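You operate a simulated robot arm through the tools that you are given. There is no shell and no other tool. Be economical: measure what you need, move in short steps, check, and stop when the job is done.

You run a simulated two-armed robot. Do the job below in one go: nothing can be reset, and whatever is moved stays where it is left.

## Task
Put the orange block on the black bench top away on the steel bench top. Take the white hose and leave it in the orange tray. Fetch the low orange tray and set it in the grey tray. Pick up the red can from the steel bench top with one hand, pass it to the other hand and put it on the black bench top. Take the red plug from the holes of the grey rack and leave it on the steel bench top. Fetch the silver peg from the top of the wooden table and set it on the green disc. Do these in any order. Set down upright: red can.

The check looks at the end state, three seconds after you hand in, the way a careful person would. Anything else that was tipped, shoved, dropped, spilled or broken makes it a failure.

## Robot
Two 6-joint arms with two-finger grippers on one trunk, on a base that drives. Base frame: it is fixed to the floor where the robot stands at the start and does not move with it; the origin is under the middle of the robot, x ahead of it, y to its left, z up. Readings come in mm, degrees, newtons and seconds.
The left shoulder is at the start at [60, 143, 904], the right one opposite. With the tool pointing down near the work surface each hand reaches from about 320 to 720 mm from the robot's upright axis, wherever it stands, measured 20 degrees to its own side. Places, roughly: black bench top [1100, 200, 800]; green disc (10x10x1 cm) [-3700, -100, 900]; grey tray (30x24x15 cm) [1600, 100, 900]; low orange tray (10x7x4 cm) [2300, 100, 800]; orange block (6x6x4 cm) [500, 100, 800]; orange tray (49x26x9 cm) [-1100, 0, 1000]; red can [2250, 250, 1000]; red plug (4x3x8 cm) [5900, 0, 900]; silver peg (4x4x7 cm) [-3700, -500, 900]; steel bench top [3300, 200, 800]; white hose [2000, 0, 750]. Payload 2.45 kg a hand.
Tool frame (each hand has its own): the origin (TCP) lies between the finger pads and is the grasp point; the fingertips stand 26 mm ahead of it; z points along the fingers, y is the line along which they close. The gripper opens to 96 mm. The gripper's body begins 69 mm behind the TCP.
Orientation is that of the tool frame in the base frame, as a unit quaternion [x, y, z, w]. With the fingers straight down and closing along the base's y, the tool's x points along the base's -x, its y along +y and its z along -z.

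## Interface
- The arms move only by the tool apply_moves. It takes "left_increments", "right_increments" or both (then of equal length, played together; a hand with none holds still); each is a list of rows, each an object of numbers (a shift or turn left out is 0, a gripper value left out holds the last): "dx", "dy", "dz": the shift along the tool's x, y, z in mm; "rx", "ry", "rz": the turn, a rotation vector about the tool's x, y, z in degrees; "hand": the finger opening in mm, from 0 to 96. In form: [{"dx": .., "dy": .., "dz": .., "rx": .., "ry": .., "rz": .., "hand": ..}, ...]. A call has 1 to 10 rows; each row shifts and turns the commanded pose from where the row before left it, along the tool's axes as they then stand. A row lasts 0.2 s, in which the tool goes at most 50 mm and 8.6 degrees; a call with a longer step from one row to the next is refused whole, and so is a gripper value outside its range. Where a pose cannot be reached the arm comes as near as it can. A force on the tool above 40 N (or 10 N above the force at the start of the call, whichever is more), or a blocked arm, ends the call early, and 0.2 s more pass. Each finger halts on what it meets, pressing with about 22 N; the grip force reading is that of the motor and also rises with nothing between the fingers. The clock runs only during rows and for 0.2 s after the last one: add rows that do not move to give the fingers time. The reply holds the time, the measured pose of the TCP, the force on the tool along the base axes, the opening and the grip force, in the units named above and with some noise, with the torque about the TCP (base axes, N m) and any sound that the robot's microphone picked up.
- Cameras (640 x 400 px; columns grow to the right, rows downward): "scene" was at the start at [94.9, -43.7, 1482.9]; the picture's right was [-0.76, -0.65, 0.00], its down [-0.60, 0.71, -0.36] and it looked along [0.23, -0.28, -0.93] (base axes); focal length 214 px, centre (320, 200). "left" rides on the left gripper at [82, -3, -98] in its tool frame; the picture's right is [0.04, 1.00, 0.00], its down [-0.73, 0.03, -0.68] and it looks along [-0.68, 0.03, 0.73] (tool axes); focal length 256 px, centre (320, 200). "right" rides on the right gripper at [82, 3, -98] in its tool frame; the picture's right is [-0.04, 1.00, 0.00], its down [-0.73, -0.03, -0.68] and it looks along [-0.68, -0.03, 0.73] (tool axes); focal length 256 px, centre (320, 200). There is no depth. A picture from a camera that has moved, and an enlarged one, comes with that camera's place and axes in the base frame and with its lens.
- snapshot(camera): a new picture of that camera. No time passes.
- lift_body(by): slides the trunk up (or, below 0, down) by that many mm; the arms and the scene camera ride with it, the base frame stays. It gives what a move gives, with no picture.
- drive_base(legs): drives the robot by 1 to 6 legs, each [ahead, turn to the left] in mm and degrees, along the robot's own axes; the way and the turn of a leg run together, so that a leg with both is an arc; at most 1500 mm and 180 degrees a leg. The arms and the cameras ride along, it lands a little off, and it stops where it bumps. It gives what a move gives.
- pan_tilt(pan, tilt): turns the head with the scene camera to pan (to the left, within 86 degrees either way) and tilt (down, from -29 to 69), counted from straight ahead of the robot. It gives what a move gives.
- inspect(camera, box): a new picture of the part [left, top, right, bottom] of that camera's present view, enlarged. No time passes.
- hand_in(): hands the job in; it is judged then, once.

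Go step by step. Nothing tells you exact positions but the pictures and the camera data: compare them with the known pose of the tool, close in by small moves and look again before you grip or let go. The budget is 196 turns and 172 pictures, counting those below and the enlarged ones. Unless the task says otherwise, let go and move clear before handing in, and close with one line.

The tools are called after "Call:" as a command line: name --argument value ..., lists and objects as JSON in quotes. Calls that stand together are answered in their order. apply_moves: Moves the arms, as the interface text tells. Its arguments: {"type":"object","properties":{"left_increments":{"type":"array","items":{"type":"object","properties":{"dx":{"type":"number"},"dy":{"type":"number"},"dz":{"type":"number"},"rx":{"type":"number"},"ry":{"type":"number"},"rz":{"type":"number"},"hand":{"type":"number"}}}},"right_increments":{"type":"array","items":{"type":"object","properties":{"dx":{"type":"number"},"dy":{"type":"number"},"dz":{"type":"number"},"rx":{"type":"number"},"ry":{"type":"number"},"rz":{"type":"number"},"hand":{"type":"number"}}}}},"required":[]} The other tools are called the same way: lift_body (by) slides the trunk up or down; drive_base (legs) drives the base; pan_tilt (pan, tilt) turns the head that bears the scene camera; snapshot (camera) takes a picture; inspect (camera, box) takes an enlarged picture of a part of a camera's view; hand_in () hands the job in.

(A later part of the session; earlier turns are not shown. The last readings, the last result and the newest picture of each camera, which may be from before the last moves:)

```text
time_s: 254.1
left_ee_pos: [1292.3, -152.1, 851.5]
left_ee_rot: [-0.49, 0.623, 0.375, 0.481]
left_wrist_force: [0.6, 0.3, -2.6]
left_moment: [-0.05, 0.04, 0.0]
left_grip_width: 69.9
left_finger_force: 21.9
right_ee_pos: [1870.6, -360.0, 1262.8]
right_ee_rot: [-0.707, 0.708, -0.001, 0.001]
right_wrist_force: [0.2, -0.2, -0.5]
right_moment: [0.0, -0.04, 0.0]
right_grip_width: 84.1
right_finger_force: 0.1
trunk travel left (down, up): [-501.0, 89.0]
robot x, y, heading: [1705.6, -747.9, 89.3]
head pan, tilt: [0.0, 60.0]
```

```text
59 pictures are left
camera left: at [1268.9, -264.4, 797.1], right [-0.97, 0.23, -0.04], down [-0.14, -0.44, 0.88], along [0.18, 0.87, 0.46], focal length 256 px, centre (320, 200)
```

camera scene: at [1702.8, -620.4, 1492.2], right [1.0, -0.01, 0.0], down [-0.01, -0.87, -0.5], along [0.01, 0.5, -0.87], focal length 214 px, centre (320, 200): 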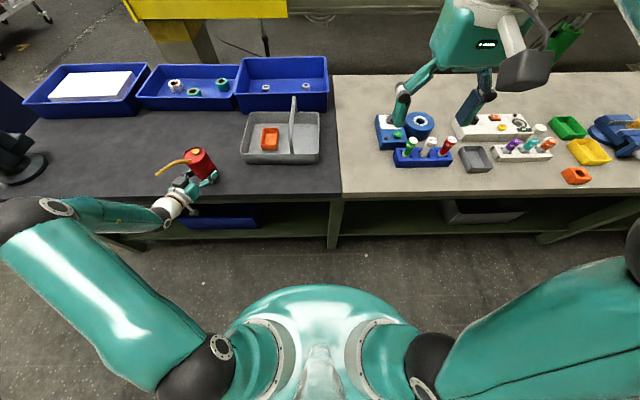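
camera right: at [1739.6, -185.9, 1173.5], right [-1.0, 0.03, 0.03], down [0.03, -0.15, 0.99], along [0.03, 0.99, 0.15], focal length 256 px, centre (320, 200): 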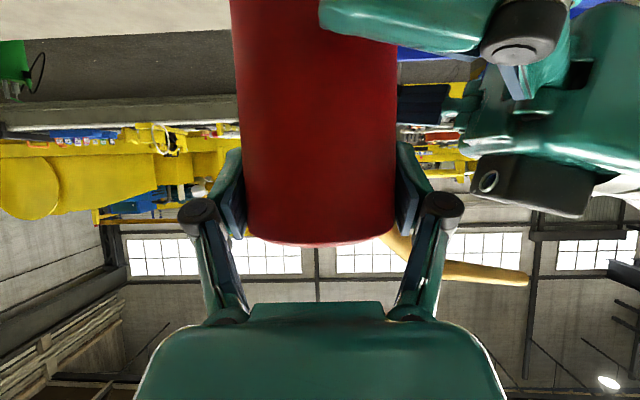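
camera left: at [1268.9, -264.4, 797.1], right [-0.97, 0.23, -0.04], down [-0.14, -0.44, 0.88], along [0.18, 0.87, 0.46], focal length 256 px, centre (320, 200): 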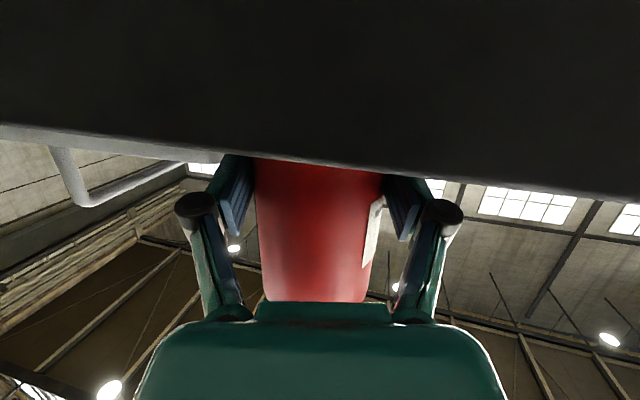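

Call:
lift_body --by -3

Call:
lift_body --by -2

Call:
lift_body --by -2

```text
time_s: 254.6
left_ee_pos: [1293.6, -152.1, 847.4]
left_ee_rot: [-0.49, 0.624, 0.374, 0.48]
left_wrist_force: [-0.2, -0.1, -3.3]
left_moment: [-0.02, -0.01, 0.02]
left_grip_width: 70.3
left_finger_force: 22.0
right_ee_pos: [1870.6, -359.7, 1259.3]
right_ee_rot: [-0.706, 0.708, -0.001, 0.001]
right_wrist_force: [-0.8, -0.2, 0.3]
right_moment: [0.02, 0.03, 0.02]
right_grip_width: 83.9
right_finger_force: 0.1
trunk travel left (down, up): [-498.0, 92.0]
robot x, y, heading: [1704.2, -745.4, 89.2]
head pan, tilt: [0.0, 60.0]
```

```text
time_s: 255.1
left_ee_pos: [1293.3, -149.5, 846.1]
left_ee_rot: [-0.49, 0.624, 0.374, 0.48]
left_wrist_force: [0.9, 0.4, 0.7]
left_moment: [-0.08, 0.08, 0.03]
left_grip_width: 70.1
left_finger_force: 21.6
right_ee_pos: [1869.5, -360.4, 1257.1]
right_ee_rot: [-0.706, 0.708, -0.001, 0.001]
right_wrist_force: [-0.3, 0.1, -0.2]
right_moment: [-0.02, 0.0, -0.03]
right_grip_width: 84.1
right_finger_force: 0.1
trunk travel left (down, up): [-496.0, 94.0]
robot x, y, heading: [1705.3, -747.5, 89.1]
head pan, tilt: [0.0, 60.0]
```

```text
time_s: 255.6
left_ee_pos: [1293.9, -152.6, 847.5]
left_ee_rot: [-0.488, 0.624, 0.376, 0.481]
left_wrist_force: [-0.1, 0.0, 11.9]
left_moment: [-0.22, 0.14, -0.03]
left_grip_width: 70.4
left_finger_force: 21.8
right_ee_pos: [1869.6, -361.8, 1255.4]
right_ee_rot: [-0.707, 0.707, 0.0, 0.002]
right_wrist_force: [0.3, 0.3, 0.2]
right_moment: [0.01, 0.02, -0.03]
right_grip_width: 83.9
right_finger_force: 0.1
trunk travel left (down, up): [-494.0, 96.0]
robot x, y, heading: [1705.0, -747.0, 89.5]
head pan, tilt: [0.0, 60.0]
```

Touchdown at the expected height. I open the left hand and pull straight back.

Call:
apply_moves --left_increments '[{"hand": 84}, {"hand": 90}, {"hand": 90}, {"dz": -15, "dx": 4}, {"dz": -25, "dx": 6.7}, {"dz": -30, "dx": 8}, {"dz": -35, "dx": 9}]'

Call:
snapshot --camera "scene"

Call:
snapshot --camera "left"

```text
time_s: 257.2
left_ee_pos: [1252.1, -250.6, 852.0]
left_ee_rot: [-0.491, 0.623, 0.372, 0.481]
left_wrist_force: [-1.1, -1.2, -0.7]
left_moment: [0.02, 0.0, 0.02]
left_grip_width: 90.0
left_finger_force: 0.0
left hand out of reach, approached as far as the arm can: row 5, 6, 7
right_ee_pos: [1870.0, -361.5, 1254.9]
right_ee_rot: [-0.706, 0.708, -0.001, 0.001]
right_wrist_force: [0.3, 0.0, 1.1]
right_moment: [0.02, 0.02, 0.03]
right_grip_width: 83.6
right_finger_force: 0.1
trunk travel left (down, up): [-494.0, 96.0]
robot x, y, heading: [1705.3, -746.0, 89.4]
head pan, tilt: [0.0, 60.0]
```

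```text
58 pictures are left
camera scene: at [1703.0, -621.9, 1457.4], right [1.0, -0.01, 0.0], down [-0.01, -0.87, -0.5], along [0.01, 0.5, -0.87], focal length 214 px, centre (320, 200)
```

scene: 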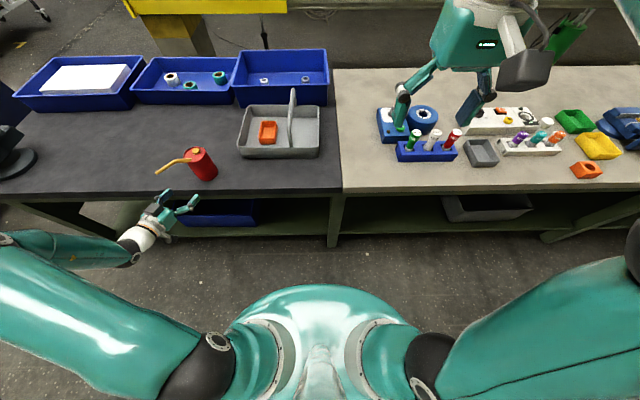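

```text
57 pictures are left
camera left: at [1228.5, -363.9, 798.1], right [-0.97, 0.23, -0.05], down [-0.15, -0.44, 0.88], along [0.18, 0.87, 0.46], focal length 256 px, centre (320, 200)
```

left: 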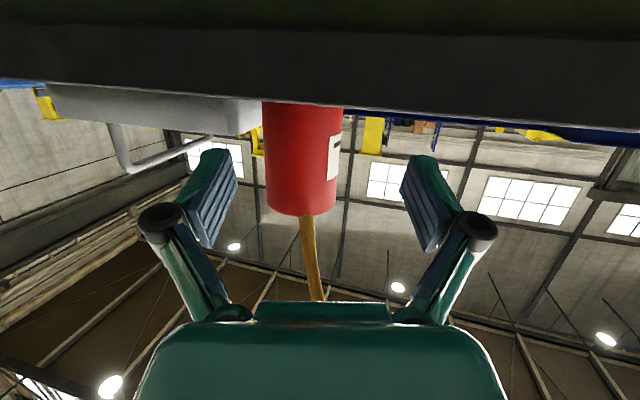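

The can stands upright on the black bench. I raise and restore the left hand and the trunk.

Call:
apply_moves --left_increments '[{"dx": -42, "dz": -11}, {"dx": -42, "dz": -11}, {"dx": -42, "dz": -11}, {"dx": -42, "dz": -11}, {"dx": -42, "dz": -11}, {"dx": -42, "dz": -11}, {"dx": -42, "dz": -11, "ry": 8.4}, {"ry": 8.4}, {"ry": 8.4}, {"ry": 8.4}]'

Call:
apply_moves --left_increments '[{"ry": 8.4}, {"ry": 8.4}, {"ry": 8.4}, {"ry": 8.2}, {"ry": 8}, {"dy": -30}, {"dy": -30, "rz": -7}, {"dy": -30, "rz": -7}]'

Call:
lift_body --by 35

Call:
snapshot --camera "scene"

```text
time_s: 259.4
left_ee_pos: [1252.2, -246.8, 1156.0]
left_ee_rot: [-0.578, 0.736, 0.216, 0.279]
left_wrist_force: [-0.4, 0.3, 0.7]
left_moment: [0.01, 0.0, 0.03]
left_grip_width: 90.2
left_finger_force: 0.0
right_ee_pos: [1869.1, -359.8, 1255.3]
right_ee_rot: [-0.707, 0.707, -0.002, 0.001]
right_wrist_force: [0.8, 0.3, -0.4]
right_moment: [-0.03, 0.0, 0.04]
right_grip_width: 84.1
right_finger_force: 0.0
trunk travel left (down, up): [-494.0, 96.0]
robot x, y, heading: [1703.4, -751.7, 89.2]
head pan, tilt: [0.0, 60.0]
```

```text
time_s: 261.2
left_ee_pos: [1341.4, -267.0, 1156.1]
left_ee_rot: [0.708, -0.706, 0.002, -0.001]
left_wrist_force: [0.2, -1.0, 0.7]
left_moment: [0.03, 0.0, 0.0]
left_grip_width: 90.0
left_finger_force: 0.1
right_ee_pos: [1870.9, -361.4, 1255.8]
right_ee_rot: [-0.706, 0.708, 0.0, 0.0]
right_wrist_force: [-0.3, -0.4, -0.3]
right_moment: [0.02, 0.05, 0.0]
right_grip_width: 84.2
right_finger_force: 0.0
trunk travel left (down, up): [-494.0, 96.0]
robot x, y, heading: [1702.8, -748.0, 89.5]
head pan, tilt: [0.0, 60.0]
```

```text
time_s: 262.0
left_ee_pos: [1339.3, -265.6, 1191.3]
left_ee_rot: [0.708, -0.706, 0.002, 0.0]
left_wrist_force: [0.2, -0.4, 0.0]
left_moment: [-0.02, -0.02, 0.01]
left_grip_width: 90.1
left_finger_force: 0.2
right_ee_pos: [1869.6, -360.6, 1290.7]
right_ee_rot: [-0.706, 0.708, -0.002, 0.001]
right_wrist_force: [0.6, 1.1, -0.3]
right_moment: [0.0, 0.01, 0.0]
right_grip_width: 84.2
right_finger_force: 0.0
trunk travel left (down, up): [-529.0, 61.0]
robot x, y, heading: [1702.0, -747.4, 89.4]
head pan, tilt: [0.0, 60.0]
```

```text
56 pictures are left
camera scene: at [1703.3, -620.8, 1492.2], right [1.0, -0.01, 0.0], down [-0.01, -0.87, -0.5], along [0.01, 0.5, -0.87], focal length 214 px, centre (320, 200)
```

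scene: 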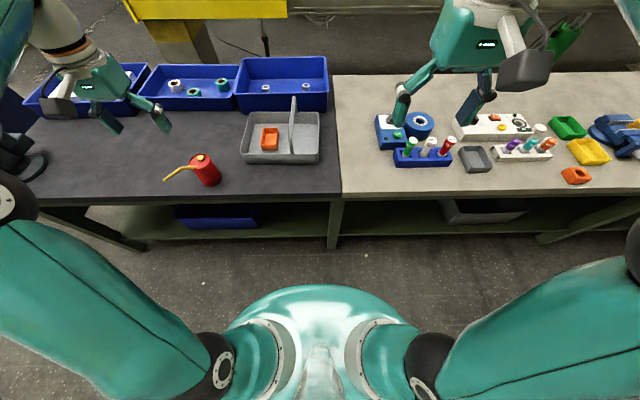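

Now the white tube in the blue stand. I shift the base to x≈1920 with a diagonal move.

Call:
drive_base --legs '[[0, -25]]'

Call:
drive_base --legs '[[0, -25]]'

Call:
drive_base --legs '[[280, 0]]'

Call:
drive_base --legs '[[0, 25]]'

Call:
drive_base --legs '[[0, 25]]'

Call:
snapshot --camera "right"

```text
time_s: 263.8
left_ee_pos: [1578.2, -161.6, 1191.7]
left_ee_rot: [-0.538, 0.843, -0.001, 0.001]
left_wrist_force: [0.1, -0.5, 0.5]
left_moment: [0.02, 0.01, -0.02]
left_grip_width: 90.1
left_finger_force: 0.1
right_ee_pos: [2018.7, -472.0, 1290.8]
right_ee_rot: [-0.536, 0.844, 0.0, 0.001]
right_wrist_force: [0.3, -0.8, 0.1]
right_moment: [0.01, -0.01, 0.0]
right_grip_width: 83.9
right_finger_force: 0.1
trunk travel left (down, up): [-529.0, 61.0]
robot x, y, heading: [1688.3, -742.1, 64.2]
head pan, tilt: [0.0, 60.0]
```

```text
time_s: 265.6
left_ee_pos: [1837.2, -168.5, 1191.5]
left_ee_rot: [-0.343, 0.939, -0.002, 0.0]
left_wrist_force: [0.6, 0.1, -0.2]
left_moment: [0.01, 0.0, -0.03]
left_grip_width: 90.1
left_finger_force: 0.1
right_ee_pos: [2102.2, -636.3, 1291.7]
right_ee_rot: [-0.339, 0.941, -0.001, 0.0]
right_wrist_force: [0.2, 0.1, 0.0]
right_moment: [0.01, 0.0, 0.02]
right_grip_width: 83.7
right_finger_force: 0.1
trunk travel left (down, up): [-529.0, 61.0]
robot x, y, heading: [1675.3, -729.6, 39.0]
head pan, tilt: [0.0, 60.0]
```

```text
time_s: 267.6
left_ee_pos: [2057.2, 7.8, 1189.7]
left_ee_rot: [-0.34, 0.94, -0.002, 0.0]
left_wrist_force: [-0.1, 0.5, -0.2]
left_moment: [0.01, 0.03, 0.0]
left_grip_width: 90.1
left_finger_force: 0.1
right_ee_pos: [2323.7, -460.4, 1290.8]
right_ee_rot: [-0.338, 0.941, -0.002, 0.001]
right_wrist_force: [0.4, 0.0, -0.6]
right_moment: [-0.02, 0.05, 0.0]
right_grip_width: 83.9
right_finger_force: 0.1
trunk travel left (down, up): [-529.0, 61.0]
robot x, y, heading: [1894.7, -551.8, 38.9]
head pan, tilt: [0.0, 60.0]
```

```text
time_s: 269.4
left_ee_pos: [1806.6, 26.1, 1191.4]
left_ee_rot: [-0.536, 0.844, -0.002, 0.001]
left_wrist_force: [-0.2, -0.1, 0.1]
left_moment: [0.0, -0.01, 0.0]
left_grip_width: 90.0
left_finger_force: 0.1
right_ee_pos: [2244.3, -285.5, 1291.8]
right_ee_rot: [-0.534, 0.845, -0.002, 0.001]
right_wrist_force: [-0.5, 0.0, -1.2]
right_moment: [-0.01, 0.0, 0.0]
right_grip_width: 84.3
right_finger_force: 0.0
trunk travel left (down, up): [-529.0, 61.0]
robot x, y, heading: [1911.3, -557.8, 64.0]
head pan, tilt: [0.0, 60.0]
```

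```text
time_s: 271.3
left_ee_pos: [1570.6, -71.6, 1193.0]
left_ee_rot: [-0.706, 0.709, -0.003, 0.0]
left_wrist_force: [-0.7, 0.2, 0.5]
left_moment: [-0.04, 0.0, 0.0]
left_grip_width: 90.0
left_finger_force: 0.1
right_ee_pos: [2099.2, -169.8, 1292.1]
right_ee_rot: [-0.704, 0.71, -0.001, 0.001]
right_wrist_force: [-0.3, -0.3, -0.3]
right_moment: [0.03, 0.02, 0.0]
right_grip_width: 84.2
right_finger_force: 0.0
trunk travel left (down, up): [-529.0, 61.0]
robot x, y, heading: [1925.8, -552.0, 88.6]
head pan, tilt: [0.0, 60.0]
```

```text
55 pictures are left
camera right: at [2094.8, -250.3, 1388.9], right [-1.0, 0.05, 0.0], down [0.03, 0.73, 0.68], along [0.03, 0.68, -0.73], focal length 256 px, centre (320, 200)
```

right: 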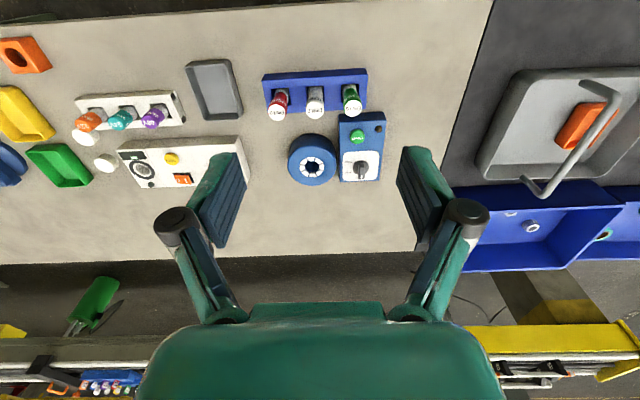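

White tube at about (2116, -42). I bring the right hand over it.

Call:
apply_moves --right_increments '[{"dx": -20, "dy": -3, "dz": 30, "hand": 70}, {"dx": -20, "dy": -3, "dz": 30}, {"dx": -20, "dy": -3, "dz": 30}, {"dx": -20, "dy": -3, "dz": 30}, {"dx": -20, "dy": -3, "dz": 30}, {"dx": -20, "dy": -3, "dz": 30}, {"dz": 40}]'

Call:
snapshot --camera "right"

Call:
inspect --camera "scene" --box '[320, 100, 480, 225]'

```text
time_s: 272.9
left_ee_pos: [1569.9, -71.1, 1193.4]
left_ee_rot: [-0.706, 0.708, -0.001, 0.001]
left_wrist_force: [0.0, 0.1, -0.3]
left_moment: [-0.03, 0.01, 0.0]
left_grip_width: 90.2
left_finger_force: 0.1
right_ee_pos: [2117.9, -49.2, 1072.1]
right_ee_rot: [-0.703, 0.711, -0.001, 0.001]
right_wrist_force: [-0.4, -0.1, -0.2]
right_moment: [-0.02, -0.02, 0.0]
right_grip_width: 69.9
right_finger_force: 0.2
trunk travel left (down, up): [-529.0, 61.0]
robot x, y, heading: [1927.2, -556.4, 88.4]
head pan, tilt: [0.0, 60.0]
```

```text
54 pictures are left
camera right: at [2114.2, -130.0, 1168.1], right [-1.0, 0.05, 0.0], down [0.03, 0.73, 0.68], along [0.03, 0.68, -0.73], focal length 256 px, centre (320, 200)
```

right: 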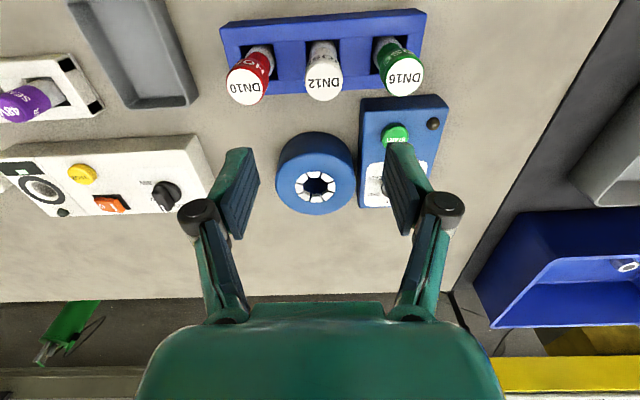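

```text
3.20 times, centred on (400, 162) of scene
camera zoom: at [1930.4, -428.8, 1492.3], right [1.0, -0.02, 0.0], down [-0.02, -0.87, -0.5], along [0.01, 0.5, -0.87], focal length 686 px, centre (64, 320)
```

zoom: 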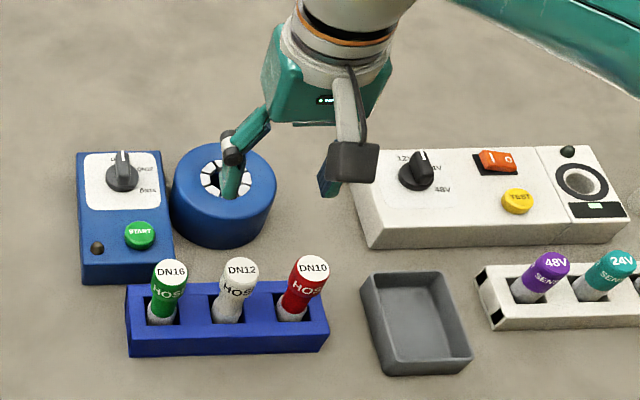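

Tube top ≈ (2114, -46, 922). I descend with 60 mm opening.

Call:
apply_moves --right_increments '[{"dx": -3, "dy": 4, "dz": 30, "hand": 60}, {"dz": 40}, {"dz": 40}, {"dz": 30}, {"dz": 20}]'

Call:
snapshot --camera "right"

```text
time_s: 274.1
left_ee_pos: [1570.4, -70.2, 1193.0]
left_ee_rot: [-0.706, 0.708, -0.001, 0.001]
left_wrist_force: [-0.4, -0.5, -0.1]
left_moment: [-0.06, -0.01, -0.01]
left_grip_width: 90.0
left_finger_force: 0.0
right_ee_pos: [2114.7, -44.4, 912.5]
right_ee_rot: [-0.704, 0.71, 0.0, 0.001]
right_wrist_force: [-0.2, 0.2, 0.6]
right_moment: [0.02, -0.01, 0.0]
right_grip_width: 60.1
right_finger_force: 0.0
trunk travel left (down, up): [-529.0, 61.0]
robot x, y, heading: [1928.0, -554.0, 88.8]
head pan, tilt: [0.0, 60.0]
```

```text
52 pictures are left
camera right: at [2109.9, -127.0, 1009.2], right [-1.0, 0.05, 0.0], down [0.03, 0.73, 0.68], along [0.03, 0.68, -0.73], focal length 256 px, centre (320, 200)
```

right: 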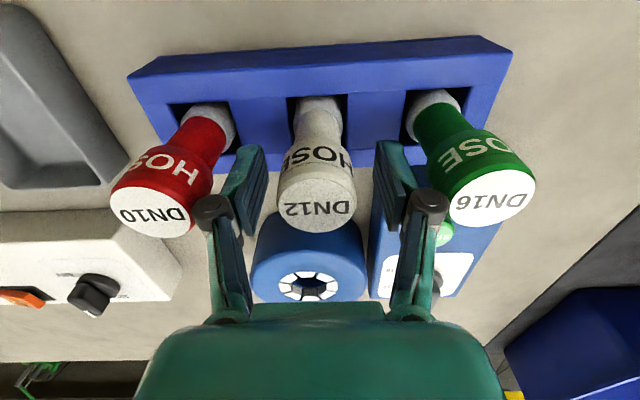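

Centred. 12 mm lower, then grip and pull out.

Call:
apply_moves --right_increments '[{"dz": 12}, {"hand": 20}, {"hand": 20}, {"hand": 20}, {"hand": 20}]'

Call:
apply_moves --right_increments '[{"dz": -5}, {"dz": -15}, {"dz": -25}, {"dz": -35}, {"dz": -40}, {"dz": -40}]'

Call:
snapshot --camera "right"

```text
time_s: 275.3
left_ee_pos: [1571.1, -70.8, 1191.5]
left_ee_rot: [-0.706, 0.708, -0.001, 0.001]
left_wrist_force: [-0.2, 0.3, -0.2]
left_moment: [0.04, -0.04, 0.02]
left_grip_width: 90.1
left_finger_force: 0.0
right_ee_pos: [2113.9, -47.1, 900.1]
right_ee_rot: [-0.704, 0.71, 0.0, 0.001]
right_wrist_force: [0.7, -1.3, 0.0]
right_moment: [0.03, 0.0, 0.0]
right_grip_width: 31.7
right_finger_force: 21.2
trunk travel left (down, up): [-529.0, 61.0]
robot x, y, heading: [1927.3, -553.7, 88.7]
head pan, tilt: [0.0, 60.0]
```

```text
time_s: 276.7
left_ee_pos: [1570.2, -71.2, 1194.0]
left_ee_rot: [-0.706, 0.709, 0.0, 0.001]
left_wrist_force: [0.3, 0.3, 0.1]
left_moment: [0.04, 0.01, -0.03]
left_grip_width: 90.1
left_finger_force: 0.0
right_ee_pos: [2113.0, -46.1, 1061.4]
right_ee_rot: [-0.704, 0.71, -0.001, 0.001]
right_wrist_force: [0.0, -0.5, -3.0]
right_moment: [0.05, 0.0, 0.01]
right_grip_width: 31.3
right_finger_force: 21.9
trunk travel left (down, up): [-529.0, 61.0]
robot x, y, heading: [1933.7, -554.9, 88.6]
head pan, tilt: [0.0, 60.0]
```

```text
51 pictures are left
camera right: at [2109.6, -128.0, 1157.7], right [-1.0, 0.05, 0.0], down [0.03, 0.73, 0.68], along [0.03, 0.68, -0.73], focal length 256 px, centre (320, 200)
```

right: 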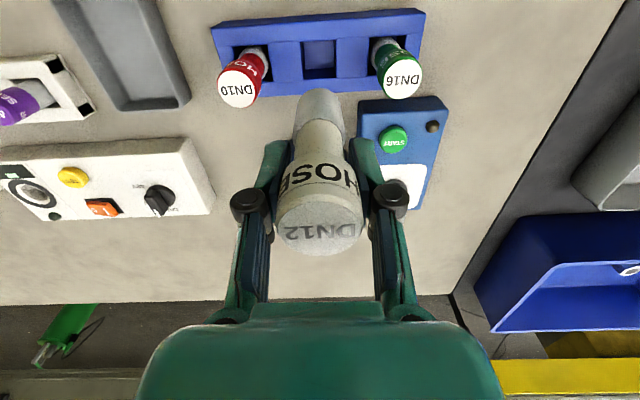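

Tube in hand, stand undisturbed. I retract both arms, back off and turn toward -x.

Call:
apply_moves --right_increments '[{"dz": -35, "dx": 10}, {"dz": -35, "dx": 20}, {"dz": -35, "dx": 25}, {"dz": -20, "dx": 30}, {"dx": 35}, {"dx": 35}]' --left_increments '[{"dz": -15, "dx": 25, "dy": -15}, {"dz": -15, "dx": 25, "dy": -15}, {"dz": -15, "dx": 25, "dy": -15}, {"dz": -15, "dx": 25, "dy": -15}, {"dz": -15, "dx": 25, "dy": -15}, {"dz": -15, "dx": 25, "dy": -15}]'

Call:
drive_base --legs '[[-210, 0]]'

Call:
drive_base --legs '[[0, 45]]'

Call:
drive_base --legs '[[0, 46]]'

Call:
pan_tilt --pan 0 --tilt 20

Call:
snapshot --camera "scene"

```text
time_s: 278.1
left_ee_pos: [1661.4, -224.3, 1282.6]
left_ee_rot: [-0.706, 0.708, -0.001, 0.002]
left_wrist_force: [0.1, 0.2, 0.2]
left_moment: [0.04, -0.01, 0.01]
left_grip_width: 90.0
left_finger_force: 0.1
right_ee_pos: [2113.1, -203.7, 1185.5]
right_ee_rot: [-0.704, 0.71, 0.001, 0.002]
right_wrist_force: [0.2, -0.9, -3.9]
right_moment: [0.05, 0.03, -0.02]
right_grip_width: 31.5
right_finger_force: 21.7
trunk travel left (down, up): [-529.0, 61.0]
robot x, y, heading: [1927.8, -551.9, 88.9]
head pan, tilt: [0.0, 60.0]
```

```text
time_s: 279.7
left_ee_pos: [1655.4, -433.5, 1282.7]
left_ee_rot: [-0.705, 0.709, -0.001, 0.001]
left_wrist_force: [0.8, 0.0, -1.1]
left_moment: [0.01, 0.0, 0.01]
left_grip_width: 90.1
left_finger_force: 0.0
right_ee_pos: [2108.5, -414.3, 1184.2]
right_ee_rot: [-0.703, 0.711, -0.001, 0.001]
right_wrist_force: [0.1, 0.1, -3.1]
right_moment: [0.04, 0.02, 0.02]
right_grip_width: 31.8
right_finger_force: 21.7
trunk travel left (down, up): [-529.0, 61.0]
robot x, y, heading: [1921.5, -767.6, 88.5]
head pan, tilt: [0.0, 60.0]
```

```text
time_s: 282.4
left_ee_pos: [1498.5, -722.7, 1284.1]
left_ee_rot: [0.924, -0.383, 0.002, -0.001]
left_wrist_force: [-0.2, -0.2, -0.4]
left_moment: [-0.01, -0.02, -0.02]
left_grip_width: 90.2
left_finger_force: 0.1
right_ee_pos: [1801.8, -386.0, 1184.1]
right_ee_rot: [0.923, -0.386, 0.0, -0.001]
right_wrist_force: [-0.9, 0.2, -3.2]
right_moment: [0.02, 0.0, 0.02]
right_grip_width: 31.4
right_finger_force: 22.2
trunk travel left (down, up): [-529.0, 61.0]
robot x, y, heading: [1941.5, -750.0, 133.9]
head pan, tilt: [0.0, 60.0]
```

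```text
time_s: 285.2
left_ee_pos: [1612.4, -1051.0, 1283.2]
left_ee_rot: [1.0, 0.009, 0.0, -0.002]
left_wrist_force: [0.3, -0.2, -0.4]
left_moment: [-0.03, 0.02, 0.01]
left_grip_width: 90.2
left_finger_force: 0.1
right_ee_pos: [1582.9, -596.9, 1184.4]
right_ee_rot: [1.0, 0.006, -0.001, -0.002]
right_wrist_force: [0.3, 0.0, -3.1]
right_moment: [-0.01, 0.01, -0.01]
right_grip_width: 31.5
right_finger_force: 22.5
trunk travel left (down, up): [-529.0, 61.0]
robot x, y, heading: [1936.2, -725.2, 179.6]
head pan, tilt: [0.0, 60.0]
```

```text
time_s: 286.3
left_ee_pos: [1612.4, -1050.4, 1284.2]
left_ee_rot: [1.0, 0.01, 0.0, -0.002]
left_wrist_force: [-0.1, 0.2, -0.1]
left_moment: [0.02, -0.01, 0.04]
left_grip_width: 89.8
left_finger_force: 0.0
right_ee_pos: [1582.2, -597.5, 1185.3]
right_ee_rot: [1.0, 0.007, 0.0, -0.002]
right_wrist_force: [-0.1, 0.5, -2.7]
right_moment: [-0.02, 0.06, 0.0]
right_grip_width: 31.6
right_finger_force: 22.0
trunk travel left (down, up): [-529.0, 61.0]
robot x, y, heading: [1941.3, -723.0, 179.6]
head pan, tilt: [0.0, 20.0]
```

```text
50 pictures are left
camera scene: at [1784.5, -725.4, 1550.3], right [0.01, 1.0, 0.0], down [0.34, 0.0, -0.94], along [-0.94, 0.01, -0.34], focal length 214 px, centre (320, 200)
```

scene: 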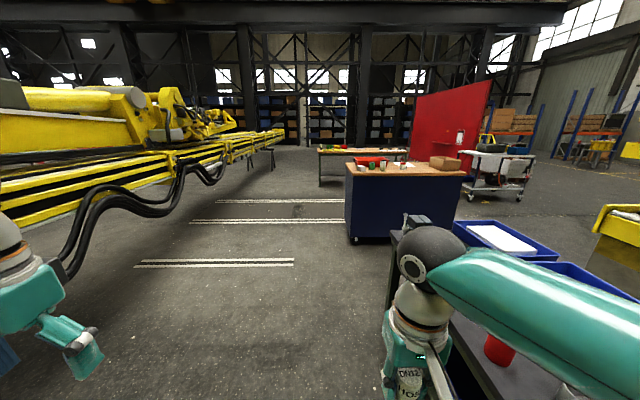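

The way is free. I drive along the aisle to the end of the blue desk with the orange tray.

Call:
drive_base --legs '[[1500, 1], [1500, -1]]'

Call:
pan_tilt --pan -60 --tilt 40

Call:
snapshot --camera "scene"

```text
time_s: 301.0
left_ee_pos: [-1389.8, -1097.7, 1283.2]
left_ee_rot: [1.0, 0.017, 0.0, -0.002]
left_wrist_force: [-1.2, -0.1, -0.5]
left_moment: [-0.04, 0.02, -0.02]
left_grip_width: 89.9
left_finger_force: 0.1
right_ee_pos: [-1427.7, -644.7, 1184.4]
right_ee_rot: [1.0, 0.014, 0.0, -0.001]
right_wrist_force: [-0.1, 0.5, -3.7]
right_moment: [0.01, 0.02, -0.01]
right_grip_width: 31.4
right_finger_force: 22.0
trunk travel left (down, up): [-529.0, 61.0]
robot x, y, heading: [-1066.9, -769.1, -179.5]
head pan, tilt: [0.0, 20.0]
```

```text
time_s: 302.3
left_ee_pos: [-1389.5, -1097.7, 1285.5]
left_ee_rot: [1.0, 0.018, 0.0, -0.002]
left_wrist_force: [-0.5, 0.9, -0.1]
left_moment: [0.0, -0.01, 0.06]
left_grip_width: 90.3
left_finger_force: 0.1
right_ee_pos: [-1426.8, -644.8, 1184.9]
right_ee_rot: [1.0, 0.013, 0.0, -0.001]
right_wrist_force: [0.4, -0.4, -3.0]
right_moment: [0.01, 0.01, -0.02]
right_grip_width: 31.7
right_finger_force: 22.1
trunk travel left (down, up): [-529.0, 61.0]
robot x, y, heading: [-1066.7, -768.2, -179.4]
head pan, tilt: [-60.0, 40.0]
```

```text
49 pictures are left
camera scene: at [-1172.4, -695.3, 1519.0], right [0.86, 0.51, 0.0], down [0.33, -0.55, -0.77], along [-0.39, 0.66, -0.64], focal length 214 px, centre (320, 200)
```

scene: 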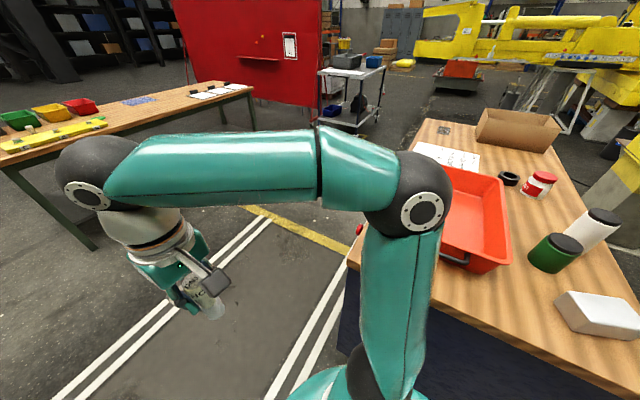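

The orange tray is at about (-960, 50). I turn to face it.

Call:
drive_base --legs '[[0, -45]]'

Call:
drive_base --legs '[[0, -45]]'

Call:
pan_tilt --pan 0 --tilt 55

Call:
snapshot --camera "scene"

```text
time_s: 305.0
left_ee_pos: [-1528.5, -766.6, 1284.8]
left_ee_rot: [0.929, -0.371, 0.002, -0.001]
left_wrist_force: [-0.3, -0.1, -0.4]
left_moment: [-0.03, -0.01, -0.02]
left_grip_width: 90.0
left_finger_force: 0.0
right_ee_pos: [-1232.2, -425.2, 1186.5]
right_ee_rot: [0.928, -0.372, 0.001, -0.001]
right_wrist_force: [0.2, -0.9, -3.2]
right_moment: [0.01, 0.0, -0.01]
right_grip_width: 31.7
right_finger_force: 22.0
trunk travel left (down, up): [-529.0, 61.0]
robot x, y, heading: [-1082.7, -783.3, 135.1]
head pan, tilt: [-60.0, 40.0]
```

```text
time_s: 307.7
left_ee_pos: [-1386.7, -457.8, 1285.0]
left_ee_rot: [0.717, -0.697, 0.002, -0.001]
left_wrist_force: [0.2, 0.0, 0.1]
left_moment: [-0.04, -0.01, 0.04]
left_grip_width: 90.1
left_finger_force: 0.1
right_ee_pos: [-934.3, -425.0, 1185.5]
right_ee_rot: [0.714, -0.7, 0.001, 0.0]
right_wrist_force: [-0.1, -0.1, -3.7]
right_moment: [0.02, -0.01, 0.03]
right_grip_width: 31.3
right_finger_force: 22.1
trunk travel left (down, up): [-529.0, 61.0]
robot x, y, heading: [-1110.6, -782.9, 90.5]
head pan, tilt: [-60.0, 40.0]
```

```text
time_s: 309.0
left_ee_pos: [-1388.5, -458.7, 1286.5]
left_ee_rot: [0.717, -0.697, 0.002, -0.001]
left_wrist_force: [-0.6, -0.5, 1.0]
left_moment: [-0.05, -0.01, 0.03]
left_grip_width: 89.9
left_finger_force: 0.0
right_ee_pos: [-934.2, -424.9, 1187.2]
right_ee_rot: [0.714, -0.7, 0.001, -0.001]
right_wrist_force: [0.2, -1.0, -2.6]
right_moment: [0.0, -0.01, -0.01]
right_grip_width: 31.7
right_finger_force: 22.1
trunk travel left (down, up): [-529.0, 61.0]
robot x, y, heading: [-1108.5, -784.8, 90.4]
head pan, tilt: [0.0, 55.0]
```

```text
48 pictures are left
camera scene: at [-1111.6, -652.0, 1498.3], right [1.0, 0.01, 0.0], down [0.01, -0.82, -0.57], along [0.0, 0.57, -0.82], focal length 214 px, centre (320, 200)
```

scene: 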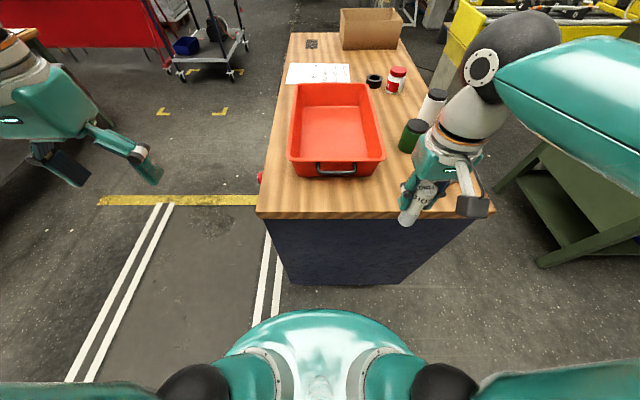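

The desk top is at about z≈985, tray rim ≈1075, tray x∈(-1195,-931), y∈(-235,205). I close in, raise the trunk and bring the tube over the tray.

Call:
drive_base --legs '[[90, 0]]'

Call:
lift_body --by 58

Call:
apply_moves --right_increments '[{"dy": 20, "dx": -30}, {"dy": 20, "dx": -30}, {"dy": 20, "dx": -30}, {"dy": 20, "dx": -30}, {"dy": 20, "dx": -30}, {"dx": -30}]'

Call:
snapshot --camera "scene"

Call:
snapshot --camera "right"

```text
time_s: 310.1
left_ee_pos: [-1389.2, -367.9, 1284.0]
left_ee_rot: [0.717, -0.697, 0.003, 0.0]
left_wrist_force: [-0.1, -0.4, -0.4]
left_moment: [-0.04, 0.0, 0.01]
left_grip_width: 90.0
left_finger_force: 0.0
right_ee_pos: [-935.8, -332.8, 1187.2]
right_ee_rot: [0.715, -0.699, 0.002, -0.001]
right_wrist_force: [-0.2, 0.4, -3.6]
right_moment: [0.01, -0.01, 0.0]
right_grip_width: 31.7
right_finger_force: 22.1
trunk travel left (down, up): [-529.0, 61.0]
robot x, y, heading: [-1111.5, -697.8, 90.3]
head pan, tilt: [0.0, 55.0]
```

```text
time_s: 311.1
left_ee_pos: [-1388.1, -369.5, 1344.5]
left_ee_rot: [0.717, -0.697, 0.002, -0.001]
left_wrist_force: [-0.1, 0.2, 0.3]
left_moment: [-0.02, 0.0, -0.03]
left_grip_width: 90.1
left_finger_force: 0.1
right_ee_pos: [-937.2, -335.3, 1245.4]
right_ee_rot: [0.715, -0.699, 0.0, -0.002]
right_wrist_force: [-0.3, 0.8, -3.8]
right_moment: [0.01, 0.0, -0.03]
right_grip_width: 31.9
right_finger_force: 22.0
trunk travel left (down, up): [-587.0, 3.0]
robot x, y, heading: [-1107.9, -695.2, 90.5]
head pan, tilt: [0.0, 55.0]
```

```text
time_s: 312.5
left_ee_pos: [-1388.0, -367.5, 1342.9]
left_ee_rot: [0.717, -0.697, 0.003, 0.0]
left_wrist_force: [0.0, 0.8, 0.8]
left_moment: [-0.04, 0.03, 0.0]
left_grip_width: 90.2
left_finger_force: 0.0
right_ee_pos: [-1040.9, -155.2, 1242.9]
right_ee_rot: [0.714, -0.7, 0.003, 0.001]
right_wrist_force: [0.6, 0.4, -2.7]
right_moment: [-0.03, 0.0, -0.02]
right_grip_width: 31.7
right_finger_force: 21.2
trunk travel left (down, up): [-587.0, 3.0]
robot x, y, heading: [-1110.1, -694.0, 90.5]
head pan, tilt: [0.0, 55.0]
```

```text
47 pictures are left
camera scene: at [-1112.1, -559.5, 1556.1], right [1.0, 0.01, 0.0], down [0.01, -0.82, -0.57], along [0.0, 0.57, -0.82], focal length 214 px, centre (320, 200)
```

scene: 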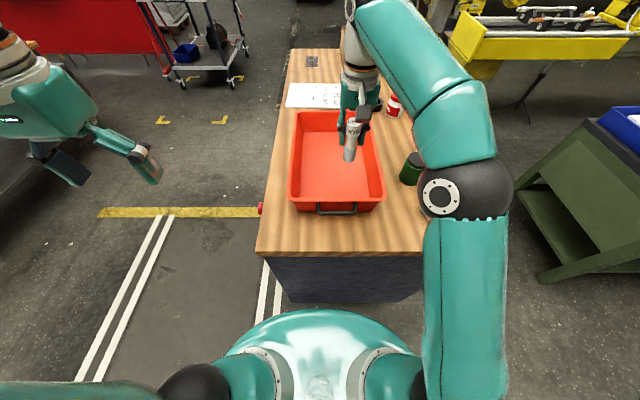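

```text
46 pictures are left
camera right: at [-1042.8, -235.6, 1341.0], right [-1.0, 0.02, 0.0], down [0.01, 0.74, 0.68], along [0.01, 0.68, -0.74], focal length 256 px, centre (320, 200)
```

right: 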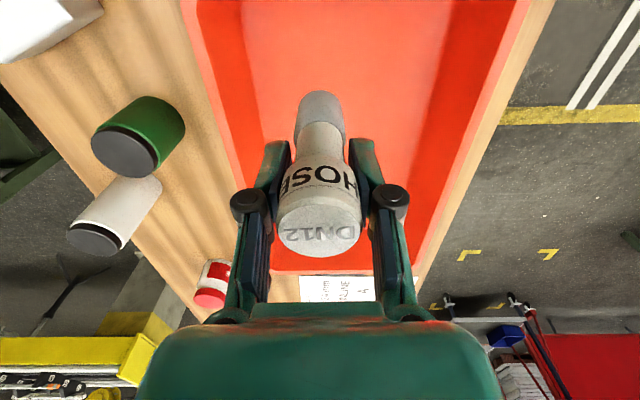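

Tube is above the tray. I centre slightly and lower.

Call:
apply_moves --right_increments '[{"dy": 20, "dz": 20}, {"dz": 30}, {"dz": 30}, {"dz": 25}, {"dz": 20}]'

Call:
snapshot --camera "right"

Call:
snapshot --camera "scene"

```text
time_s: 313.7
left_ee_pos: [-1388.7, -369.1, 1343.6]
left_ee_rot: [0.717, -0.697, 0.002, 0.0]
left_wrist_force: [0.5, 0.5, 0.5]
left_moment: [-0.02, -0.01, 0.0]
left_grip_width: 90.1
left_finger_force: 0.1
right_ee_pos: [-1059.8, -156.9, 1120.6]
right_ee_rot: [0.715, -0.699, 0.001, -0.001]
right_wrist_force: [-0.1, -0.4, -2.2]
right_moment: [0.01, -0.02, -0.01]
right_grip_width: 31.5
right_finger_force: 21.9
trunk travel left (down, up): [-587.0, 3.0]
robot x, y, heading: [-1112.1, -695.0, 90.3]
head pan, tilt: [0.0, 55.0]
```

```text
45 pictures are left
camera right: at [-1062.1, -238.1, 1217.0], right [-1.0, 0.02, 0.0], down [0.01, 0.73, 0.68], along [0.01, 0.68, -0.73], focal length 256 px, centre (320, 200)
```

right: 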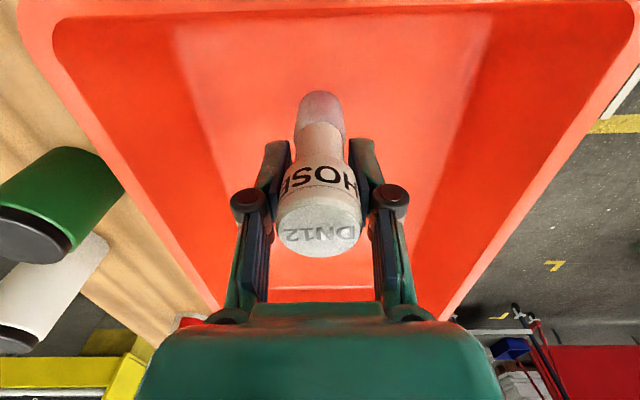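

```text
44 pictures are left
camera scene: at [-1112.5, -561.6, 1556.3], right [1.0, 0.01, 0.0], down [0.01, -0.82, -0.57], along [0.0, 0.57, -0.82], focal length 214 px, centre (320, 200)
```

scene: 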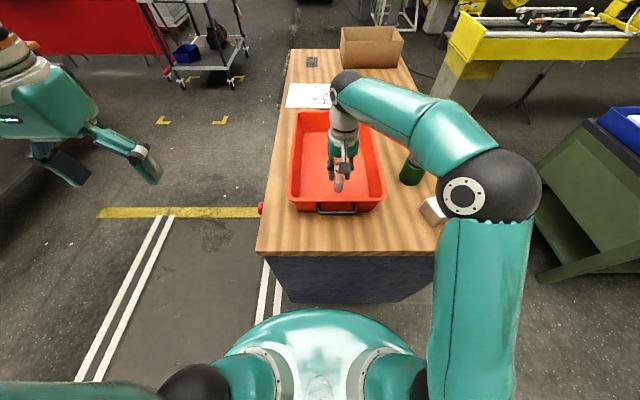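

Inside the tray footprint. Slow final descent.

Call:
apply_moves --right_increments '[{"dz": 15}, {"dz": 10}, {"dz": 6}, {"dz": 4}, {"dz": 4}]'

Call:
snapshot --camera "right"

```text
time_s: 314.9
left_ee_pos: [-1388.4, -368.5, 1344.1]
left_ee_rot: [0.717, -0.697, 0.003, 0.0]
left_wrist_force: [-0.7, 1.1, 0.3]
left_moment: [0.02, -0.01, -0.01]
left_grip_width: 89.9
left_finger_force: 0.1
right_ee_pos: [-1059.6, -156.8, 1081.2]
right_ee_rot: [0.715, -0.699, 0.002, -0.001]
right_wrist_force: [0.3, -0.2, -3.2]
right_moment: [0.01, 0.02, 0.0]
right_grip_width: 31.5
right_finger_force: 21.7
trunk travel left (down, up): [-587.0, 3.0]
robot x, y, heading: [-1108.0, -691.9, 90.5]
head pan, tilt: [0.0, 55.0]
```

```text
43 pictures are left
camera right: at [-1061.4, -237.5, 1178.1], right [-1.0, 0.02, 0.0], down [0.01, 0.73, 0.68], along [0.01, 0.68, -0.73], focal length 256 px, centre (320, 200)
```

right: 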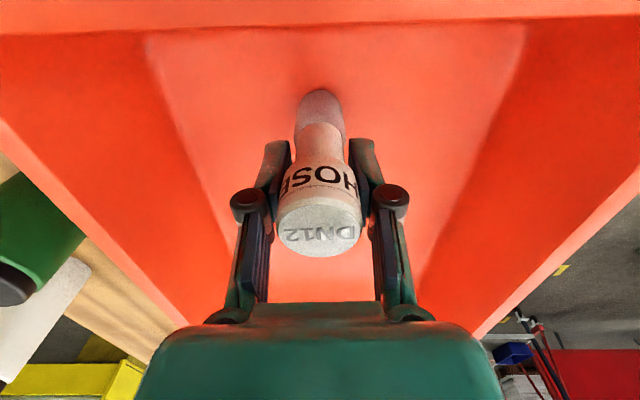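

Call:
apply_moves --right_increments '[{"dz": 5}, {"dz": 4}, {"dz": 4}, {"dz": 3}, {"dz": 3}]'

Call:
snapshot --camera "right"

```text
time_s: 316.0
left_ee_pos: [-1387.9, -370.2, 1343.8]
left_ee_rot: [0.717, -0.697, 0.002, -0.002]
left_wrist_force: [-0.7, 0.1, 0.5]
left_moment: [0.0, 0.02, -0.01]
left_grip_width: 90.0
left_finger_force: 0.1
right_ee_pos: [-1060.9, -156.6, 1071.5]
right_ee_rot: [0.714, -0.7, -0.004, -0.004]
right_wrist_force: [1.6, -5.9, 14.0]
right_moment: [-0.73, -0.12, 0.03]
right_grip_width: 32.5
right_finger_force: 22.3
trunk travel left (down, up): [-587.0, 3.0]
robot x, y, heading: [-1109.3, -695.0, 90.6]
head pan, tilt: [0.0, 55.0]
stopped in row 5 (right hand): the force on the tool passed its limit at 44 N (the readings are from after the stop); the commanded pose is now the measured one
```

```text
42 pictures are left
camera right: at [-1061.5, -238.2, 1168.0], right [-1.0, 0.02, 0.0], down [0.01, 0.73, 0.69], along [0.01, 0.69, -0.73], focal length 256 px, centre (320, 200)
```

right: 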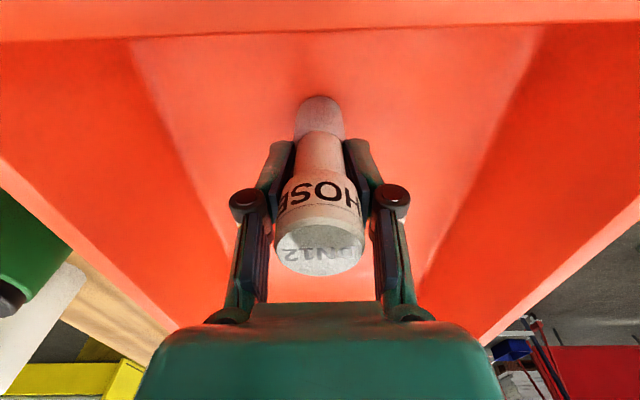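

Firm contact with the tray floor. I relieve a little, then open gently.

Call:
apply_moves --right_increments '[{"dz": -2}, {}, {"hand": 36}, {"hand": 42}, {"hand": 48}, {"hand": 48}]'

Call:
snapshot --camera "right"

```text
time_s: 317.4
left_ee_pos: [-1388.9, -368.5, 1345.3]
left_ee_rot: [0.717, -0.697, 0.001, -0.001]
left_wrist_force: [0.3, 0.5, -0.1]
left_moment: [0.01, -0.02, -0.03]
left_grip_width: 89.9
left_finger_force: 0.2
right_ee_pos: [-1059.6, -155.8, 1072.5]
right_ee_rot: [0.715, -0.699, -0.003, -0.004]
right_wrist_force: [0.4, 0.3, 0.3]
right_moment: [-0.02, 0.0, -0.02]
right_grip_width: 48.0
right_finger_force: 0.0
trunk travel left (down, up): [-587.0, 3.0]
robot x, y, heading: [-1112.0, -693.7, 90.1]
head pan, tilt: [0.0, 55.0]
```

```text
41 pictures are left
camera right: at [-1061.6, -237.2, 1168.4], right [-1.0, 0.02, 0.0], down [0.01, 0.73, 0.69], along [0.01, 0.69, -0.73], focal length 256 px, centre (320, 200)
```

right: 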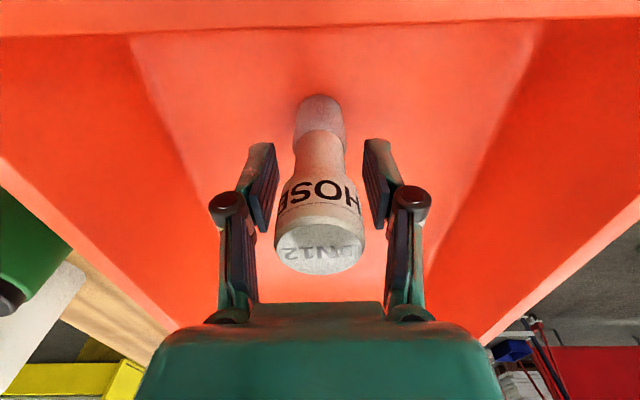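

It stands in the tray. I open wider and rise, then check.

Call:
apply_moves --right_increments '[{"hand": 80}, {"hand": 80}, {"dz": -15}, {"dz": -30}, {"dz": -40}, {"dz": -40}, {"dz": -30}]'

Call:
snapshot --camera "right"

```text
time_s: 319.0
left_ee_pos: [-1389.1, -368.9, 1344.2]
left_ee_rot: [0.717, -0.697, 0.001, 0.0]
left_wrist_force: [0.9, 0.8, 0.9]
left_moment: [-0.02, -0.05, 0.01]
left_grip_width: 89.8
left_finger_force: 0.1
right_ee_pos: [-1060.2, -155.5, 1225.8]
right_ee_rot: [0.715, -0.699, -0.002, -0.003]
right_wrist_force: [0.2, 0.3, -0.2]
right_moment: [-0.01, -0.01, 0.0]
right_grip_width: 79.9
right_finger_force: 0.1
trunk travel left (down, up): [-587.0, 3.0]
robot x, y, heading: [-1110.6, -693.0, 90.6]
head pan, tilt: [0.0, 55.0]
```

```text
40 pictures are left
camera right: at [-1062.0, -238.2, 1323.1], right [-1.0, 0.02, 0.0], down [0.01, 0.73, 0.69], along [0.01, 0.69, -0.73], focal length 256 px, centre (320, 200)
```

right: 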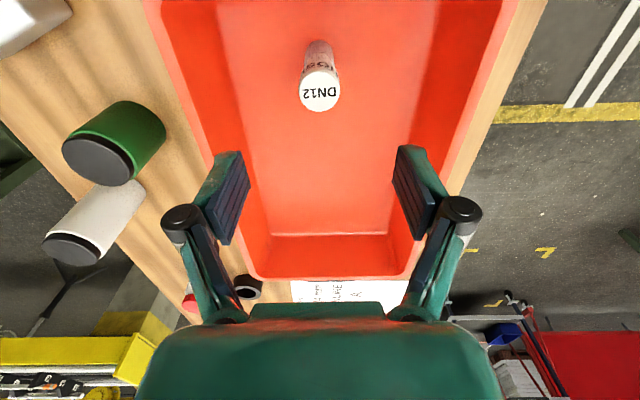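

The tube stands in the orange tray. Last job: the silver peg. I retract, back off and look toward -x.

Call:
apply_moves --right_increments '[{"dz": -10, "dx": 30}, {"dx": 40}, {"dx": 40}, {"dx": 40}, {"dx": 40, "dy": -20}, {"dy": -30}, {"dy": -30}]'

Call:
lift_body --by -58

Call:
drive_base --legs '[[-120, 0]]'

Call:
drive_base --legs '[[0, 45]]'

Call:
drive_base --legs '[[0, 45]]'

Call:
pan_tilt --pan -10 --tilt 20

Call:
snapshot --camera "scene"

```text
time_s: 320.6
left_ee_pos: [-1388.0, -369.9, 1344.3]
left_ee_rot: [0.717, -0.697, 0.002, -0.002]
left_wrist_force: [0.1, -0.2, -0.4]
left_moment: [0.03, 0.0, 0.0]
left_grip_width: 90.4
left_finger_force: 0.1
right_ee_pos: [-973.5, -346.7, 1235.1]
right_ee_rot: [0.714, -0.7, -0.005, -0.004]
right_wrist_force: [-0.2, -0.1, 0.0]
right_moment: [0.01, -0.02, -0.02]
right_grip_width: 80.1
right_finger_force: 0.0
trunk travel left (down, up): [-587.0, 3.0]
robot x, y, heading: [-1109.4, -693.3, 90.3]
head pan, tilt: [0.0, 55.0]
```

```text
time_s: 321.6
left_ee_pos: [-1388.8, -369.8, 1286.0]
left_ee_rot: [0.717, -0.697, 0.002, 0.0]
left_wrist_force: [-0.4, -0.1, 0.2]
left_moment: [-0.03, 0.01, 0.01]
left_grip_width: 90.1
left_finger_force: 0.0
right_ee_pos: [-974.9, -344.6, 1177.4]
right_ee_rot: [0.714, -0.7, -0.003, -0.003]
right_wrist_force: [-0.4, 0.6, 0.0]
right_moment: [0.0, 0.02, -0.01]
right_grip_width: 79.9
right_finger_force: 0.0
trunk travel left (down, up): [-529.0, 61.0]
robot x, y, heading: [-1110.0, -695.7, 90.7]
head pan, tilt: [0.0, 55.0]
```

```text
time_s: 322.8
left_ee_pos: [-1387.1, -492.5, 1285.6]
left_ee_rot: [0.716, -0.698, 0.001, -0.001]
left_wrist_force: [-0.2, -1.3, -0.1]
left_moment: [0.04, -0.04, -0.04]
left_grip_width: 89.8
left_finger_force: 0.2
right_ee_pos: [-973.9, -467.0, 1177.7]
right_ee_rot: [0.714, -0.7, -0.003, -0.004]
right_wrist_force: [0.1, 0.0, 0.7]
right_moment: [0.04, 0.01, -0.02]
right_grip_width: 79.8
right_finger_force: 0.1
trunk travel left (down, up): [-529.0, 61.0]
robot x, y, heading: [-1105.2, -811.4, 90.5]
head pan, tilt: [0.0, 55.0]
```

```text
time_s: 325.5
left_ee_pos: [-1536.6, -783.1, 1287.1]
left_ee_rot: [0.93, -0.368, 0.001, -0.002]
left_wrist_force: [-0.6, -0.3, -0.3]
left_moment: [0.0, -0.03, 0.01]
left_grip_width: 90.2
left_finger_force: 0.0
right_ee_pos: [-1261.0, -473.7, 1178.5]
right_ee_rot: [0.928, -0.372, -0.004, -0.001]
right_wrist_force: [0.2, 0.2, 1.0]
right_moment: [-0.01, 0.0, -0.03]
right_grip_width: 80.1
right_finger_force: 0.1
trunk travel left (down, up): [-529.0, 61.0]
robot x, y, heading: [-1094.2, -795.4, 135.3]
head pan, tilt: [0.0, 55.0]
```

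```text
time_s: 328.2
left_ee_pos: [-1418.7, -1099.9, 1287.2]
left_ee_rot: [1.0, 0.013, 0.0, -0.002]
left_wrist_force: [0.5, -0.1, 1.2]
left_moment: [-0.03, -0.01, -0.02]
left_grip_width: 89.9
left_finger_force: 0.1
right_ee_pos: [-1442.5, -686.7, 1176.8]
right_ee_rot: [1.0, 0.011, -0.004, 0.001]
right_wrist_force: [0.5, -0.3, -0.4]
right_moment: [0.02, -0.01, 0.03]
right_grip_width: 80.3
right_finger_force: 0.1
trunk travel left (down, up): [-529.0, 61.0]
robot x, y, heading: [-1094.9, -772.8, -179.9]
head pan, tilt: [0.0, 55.0]
```

```text
time_s: 329.2
left_ee_pos: [-1418.0, -1100.3, 1288.2]
left_ee_rot: [1.0, 0.014, 0.0, -0.002]
left_wrist_force: [-0.4, 0.0, -0.2]
left_moment: [0.01, 0.04, 0.0]
left_grip_width: 89.9
left_finger_force: 0.0
right_ee_pos: [-1442.9, -687.5, 1177.7]
right_ee_rot: [1.0, 0.011, -0.004, 0.001]
right_wrist_force: [0.5, 0.0, -0.8]
right_moment: [0.04, -0.03, -0.06]
right_grip_width: 80.1
right_finger_force: 0.0
trunk travel left (down, up): [-529.0, 61.0]
robot x, y, heading: [-1095.6, -771.6, -179.7]
head pan, tilt: [-10.0, 20.0]
```

```text
39 pictures are left
camera scene: at [-1248.0, -761.3, 1550.4], right [0.17, 0.99, 0.0], down [0.34, -0.06, -0.94], along [-0.93, 0.16, -0.34], focal length 214 px, centre (320, 200)
```

scene: 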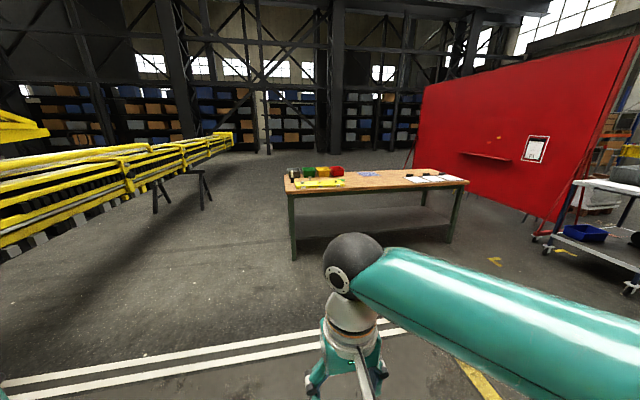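

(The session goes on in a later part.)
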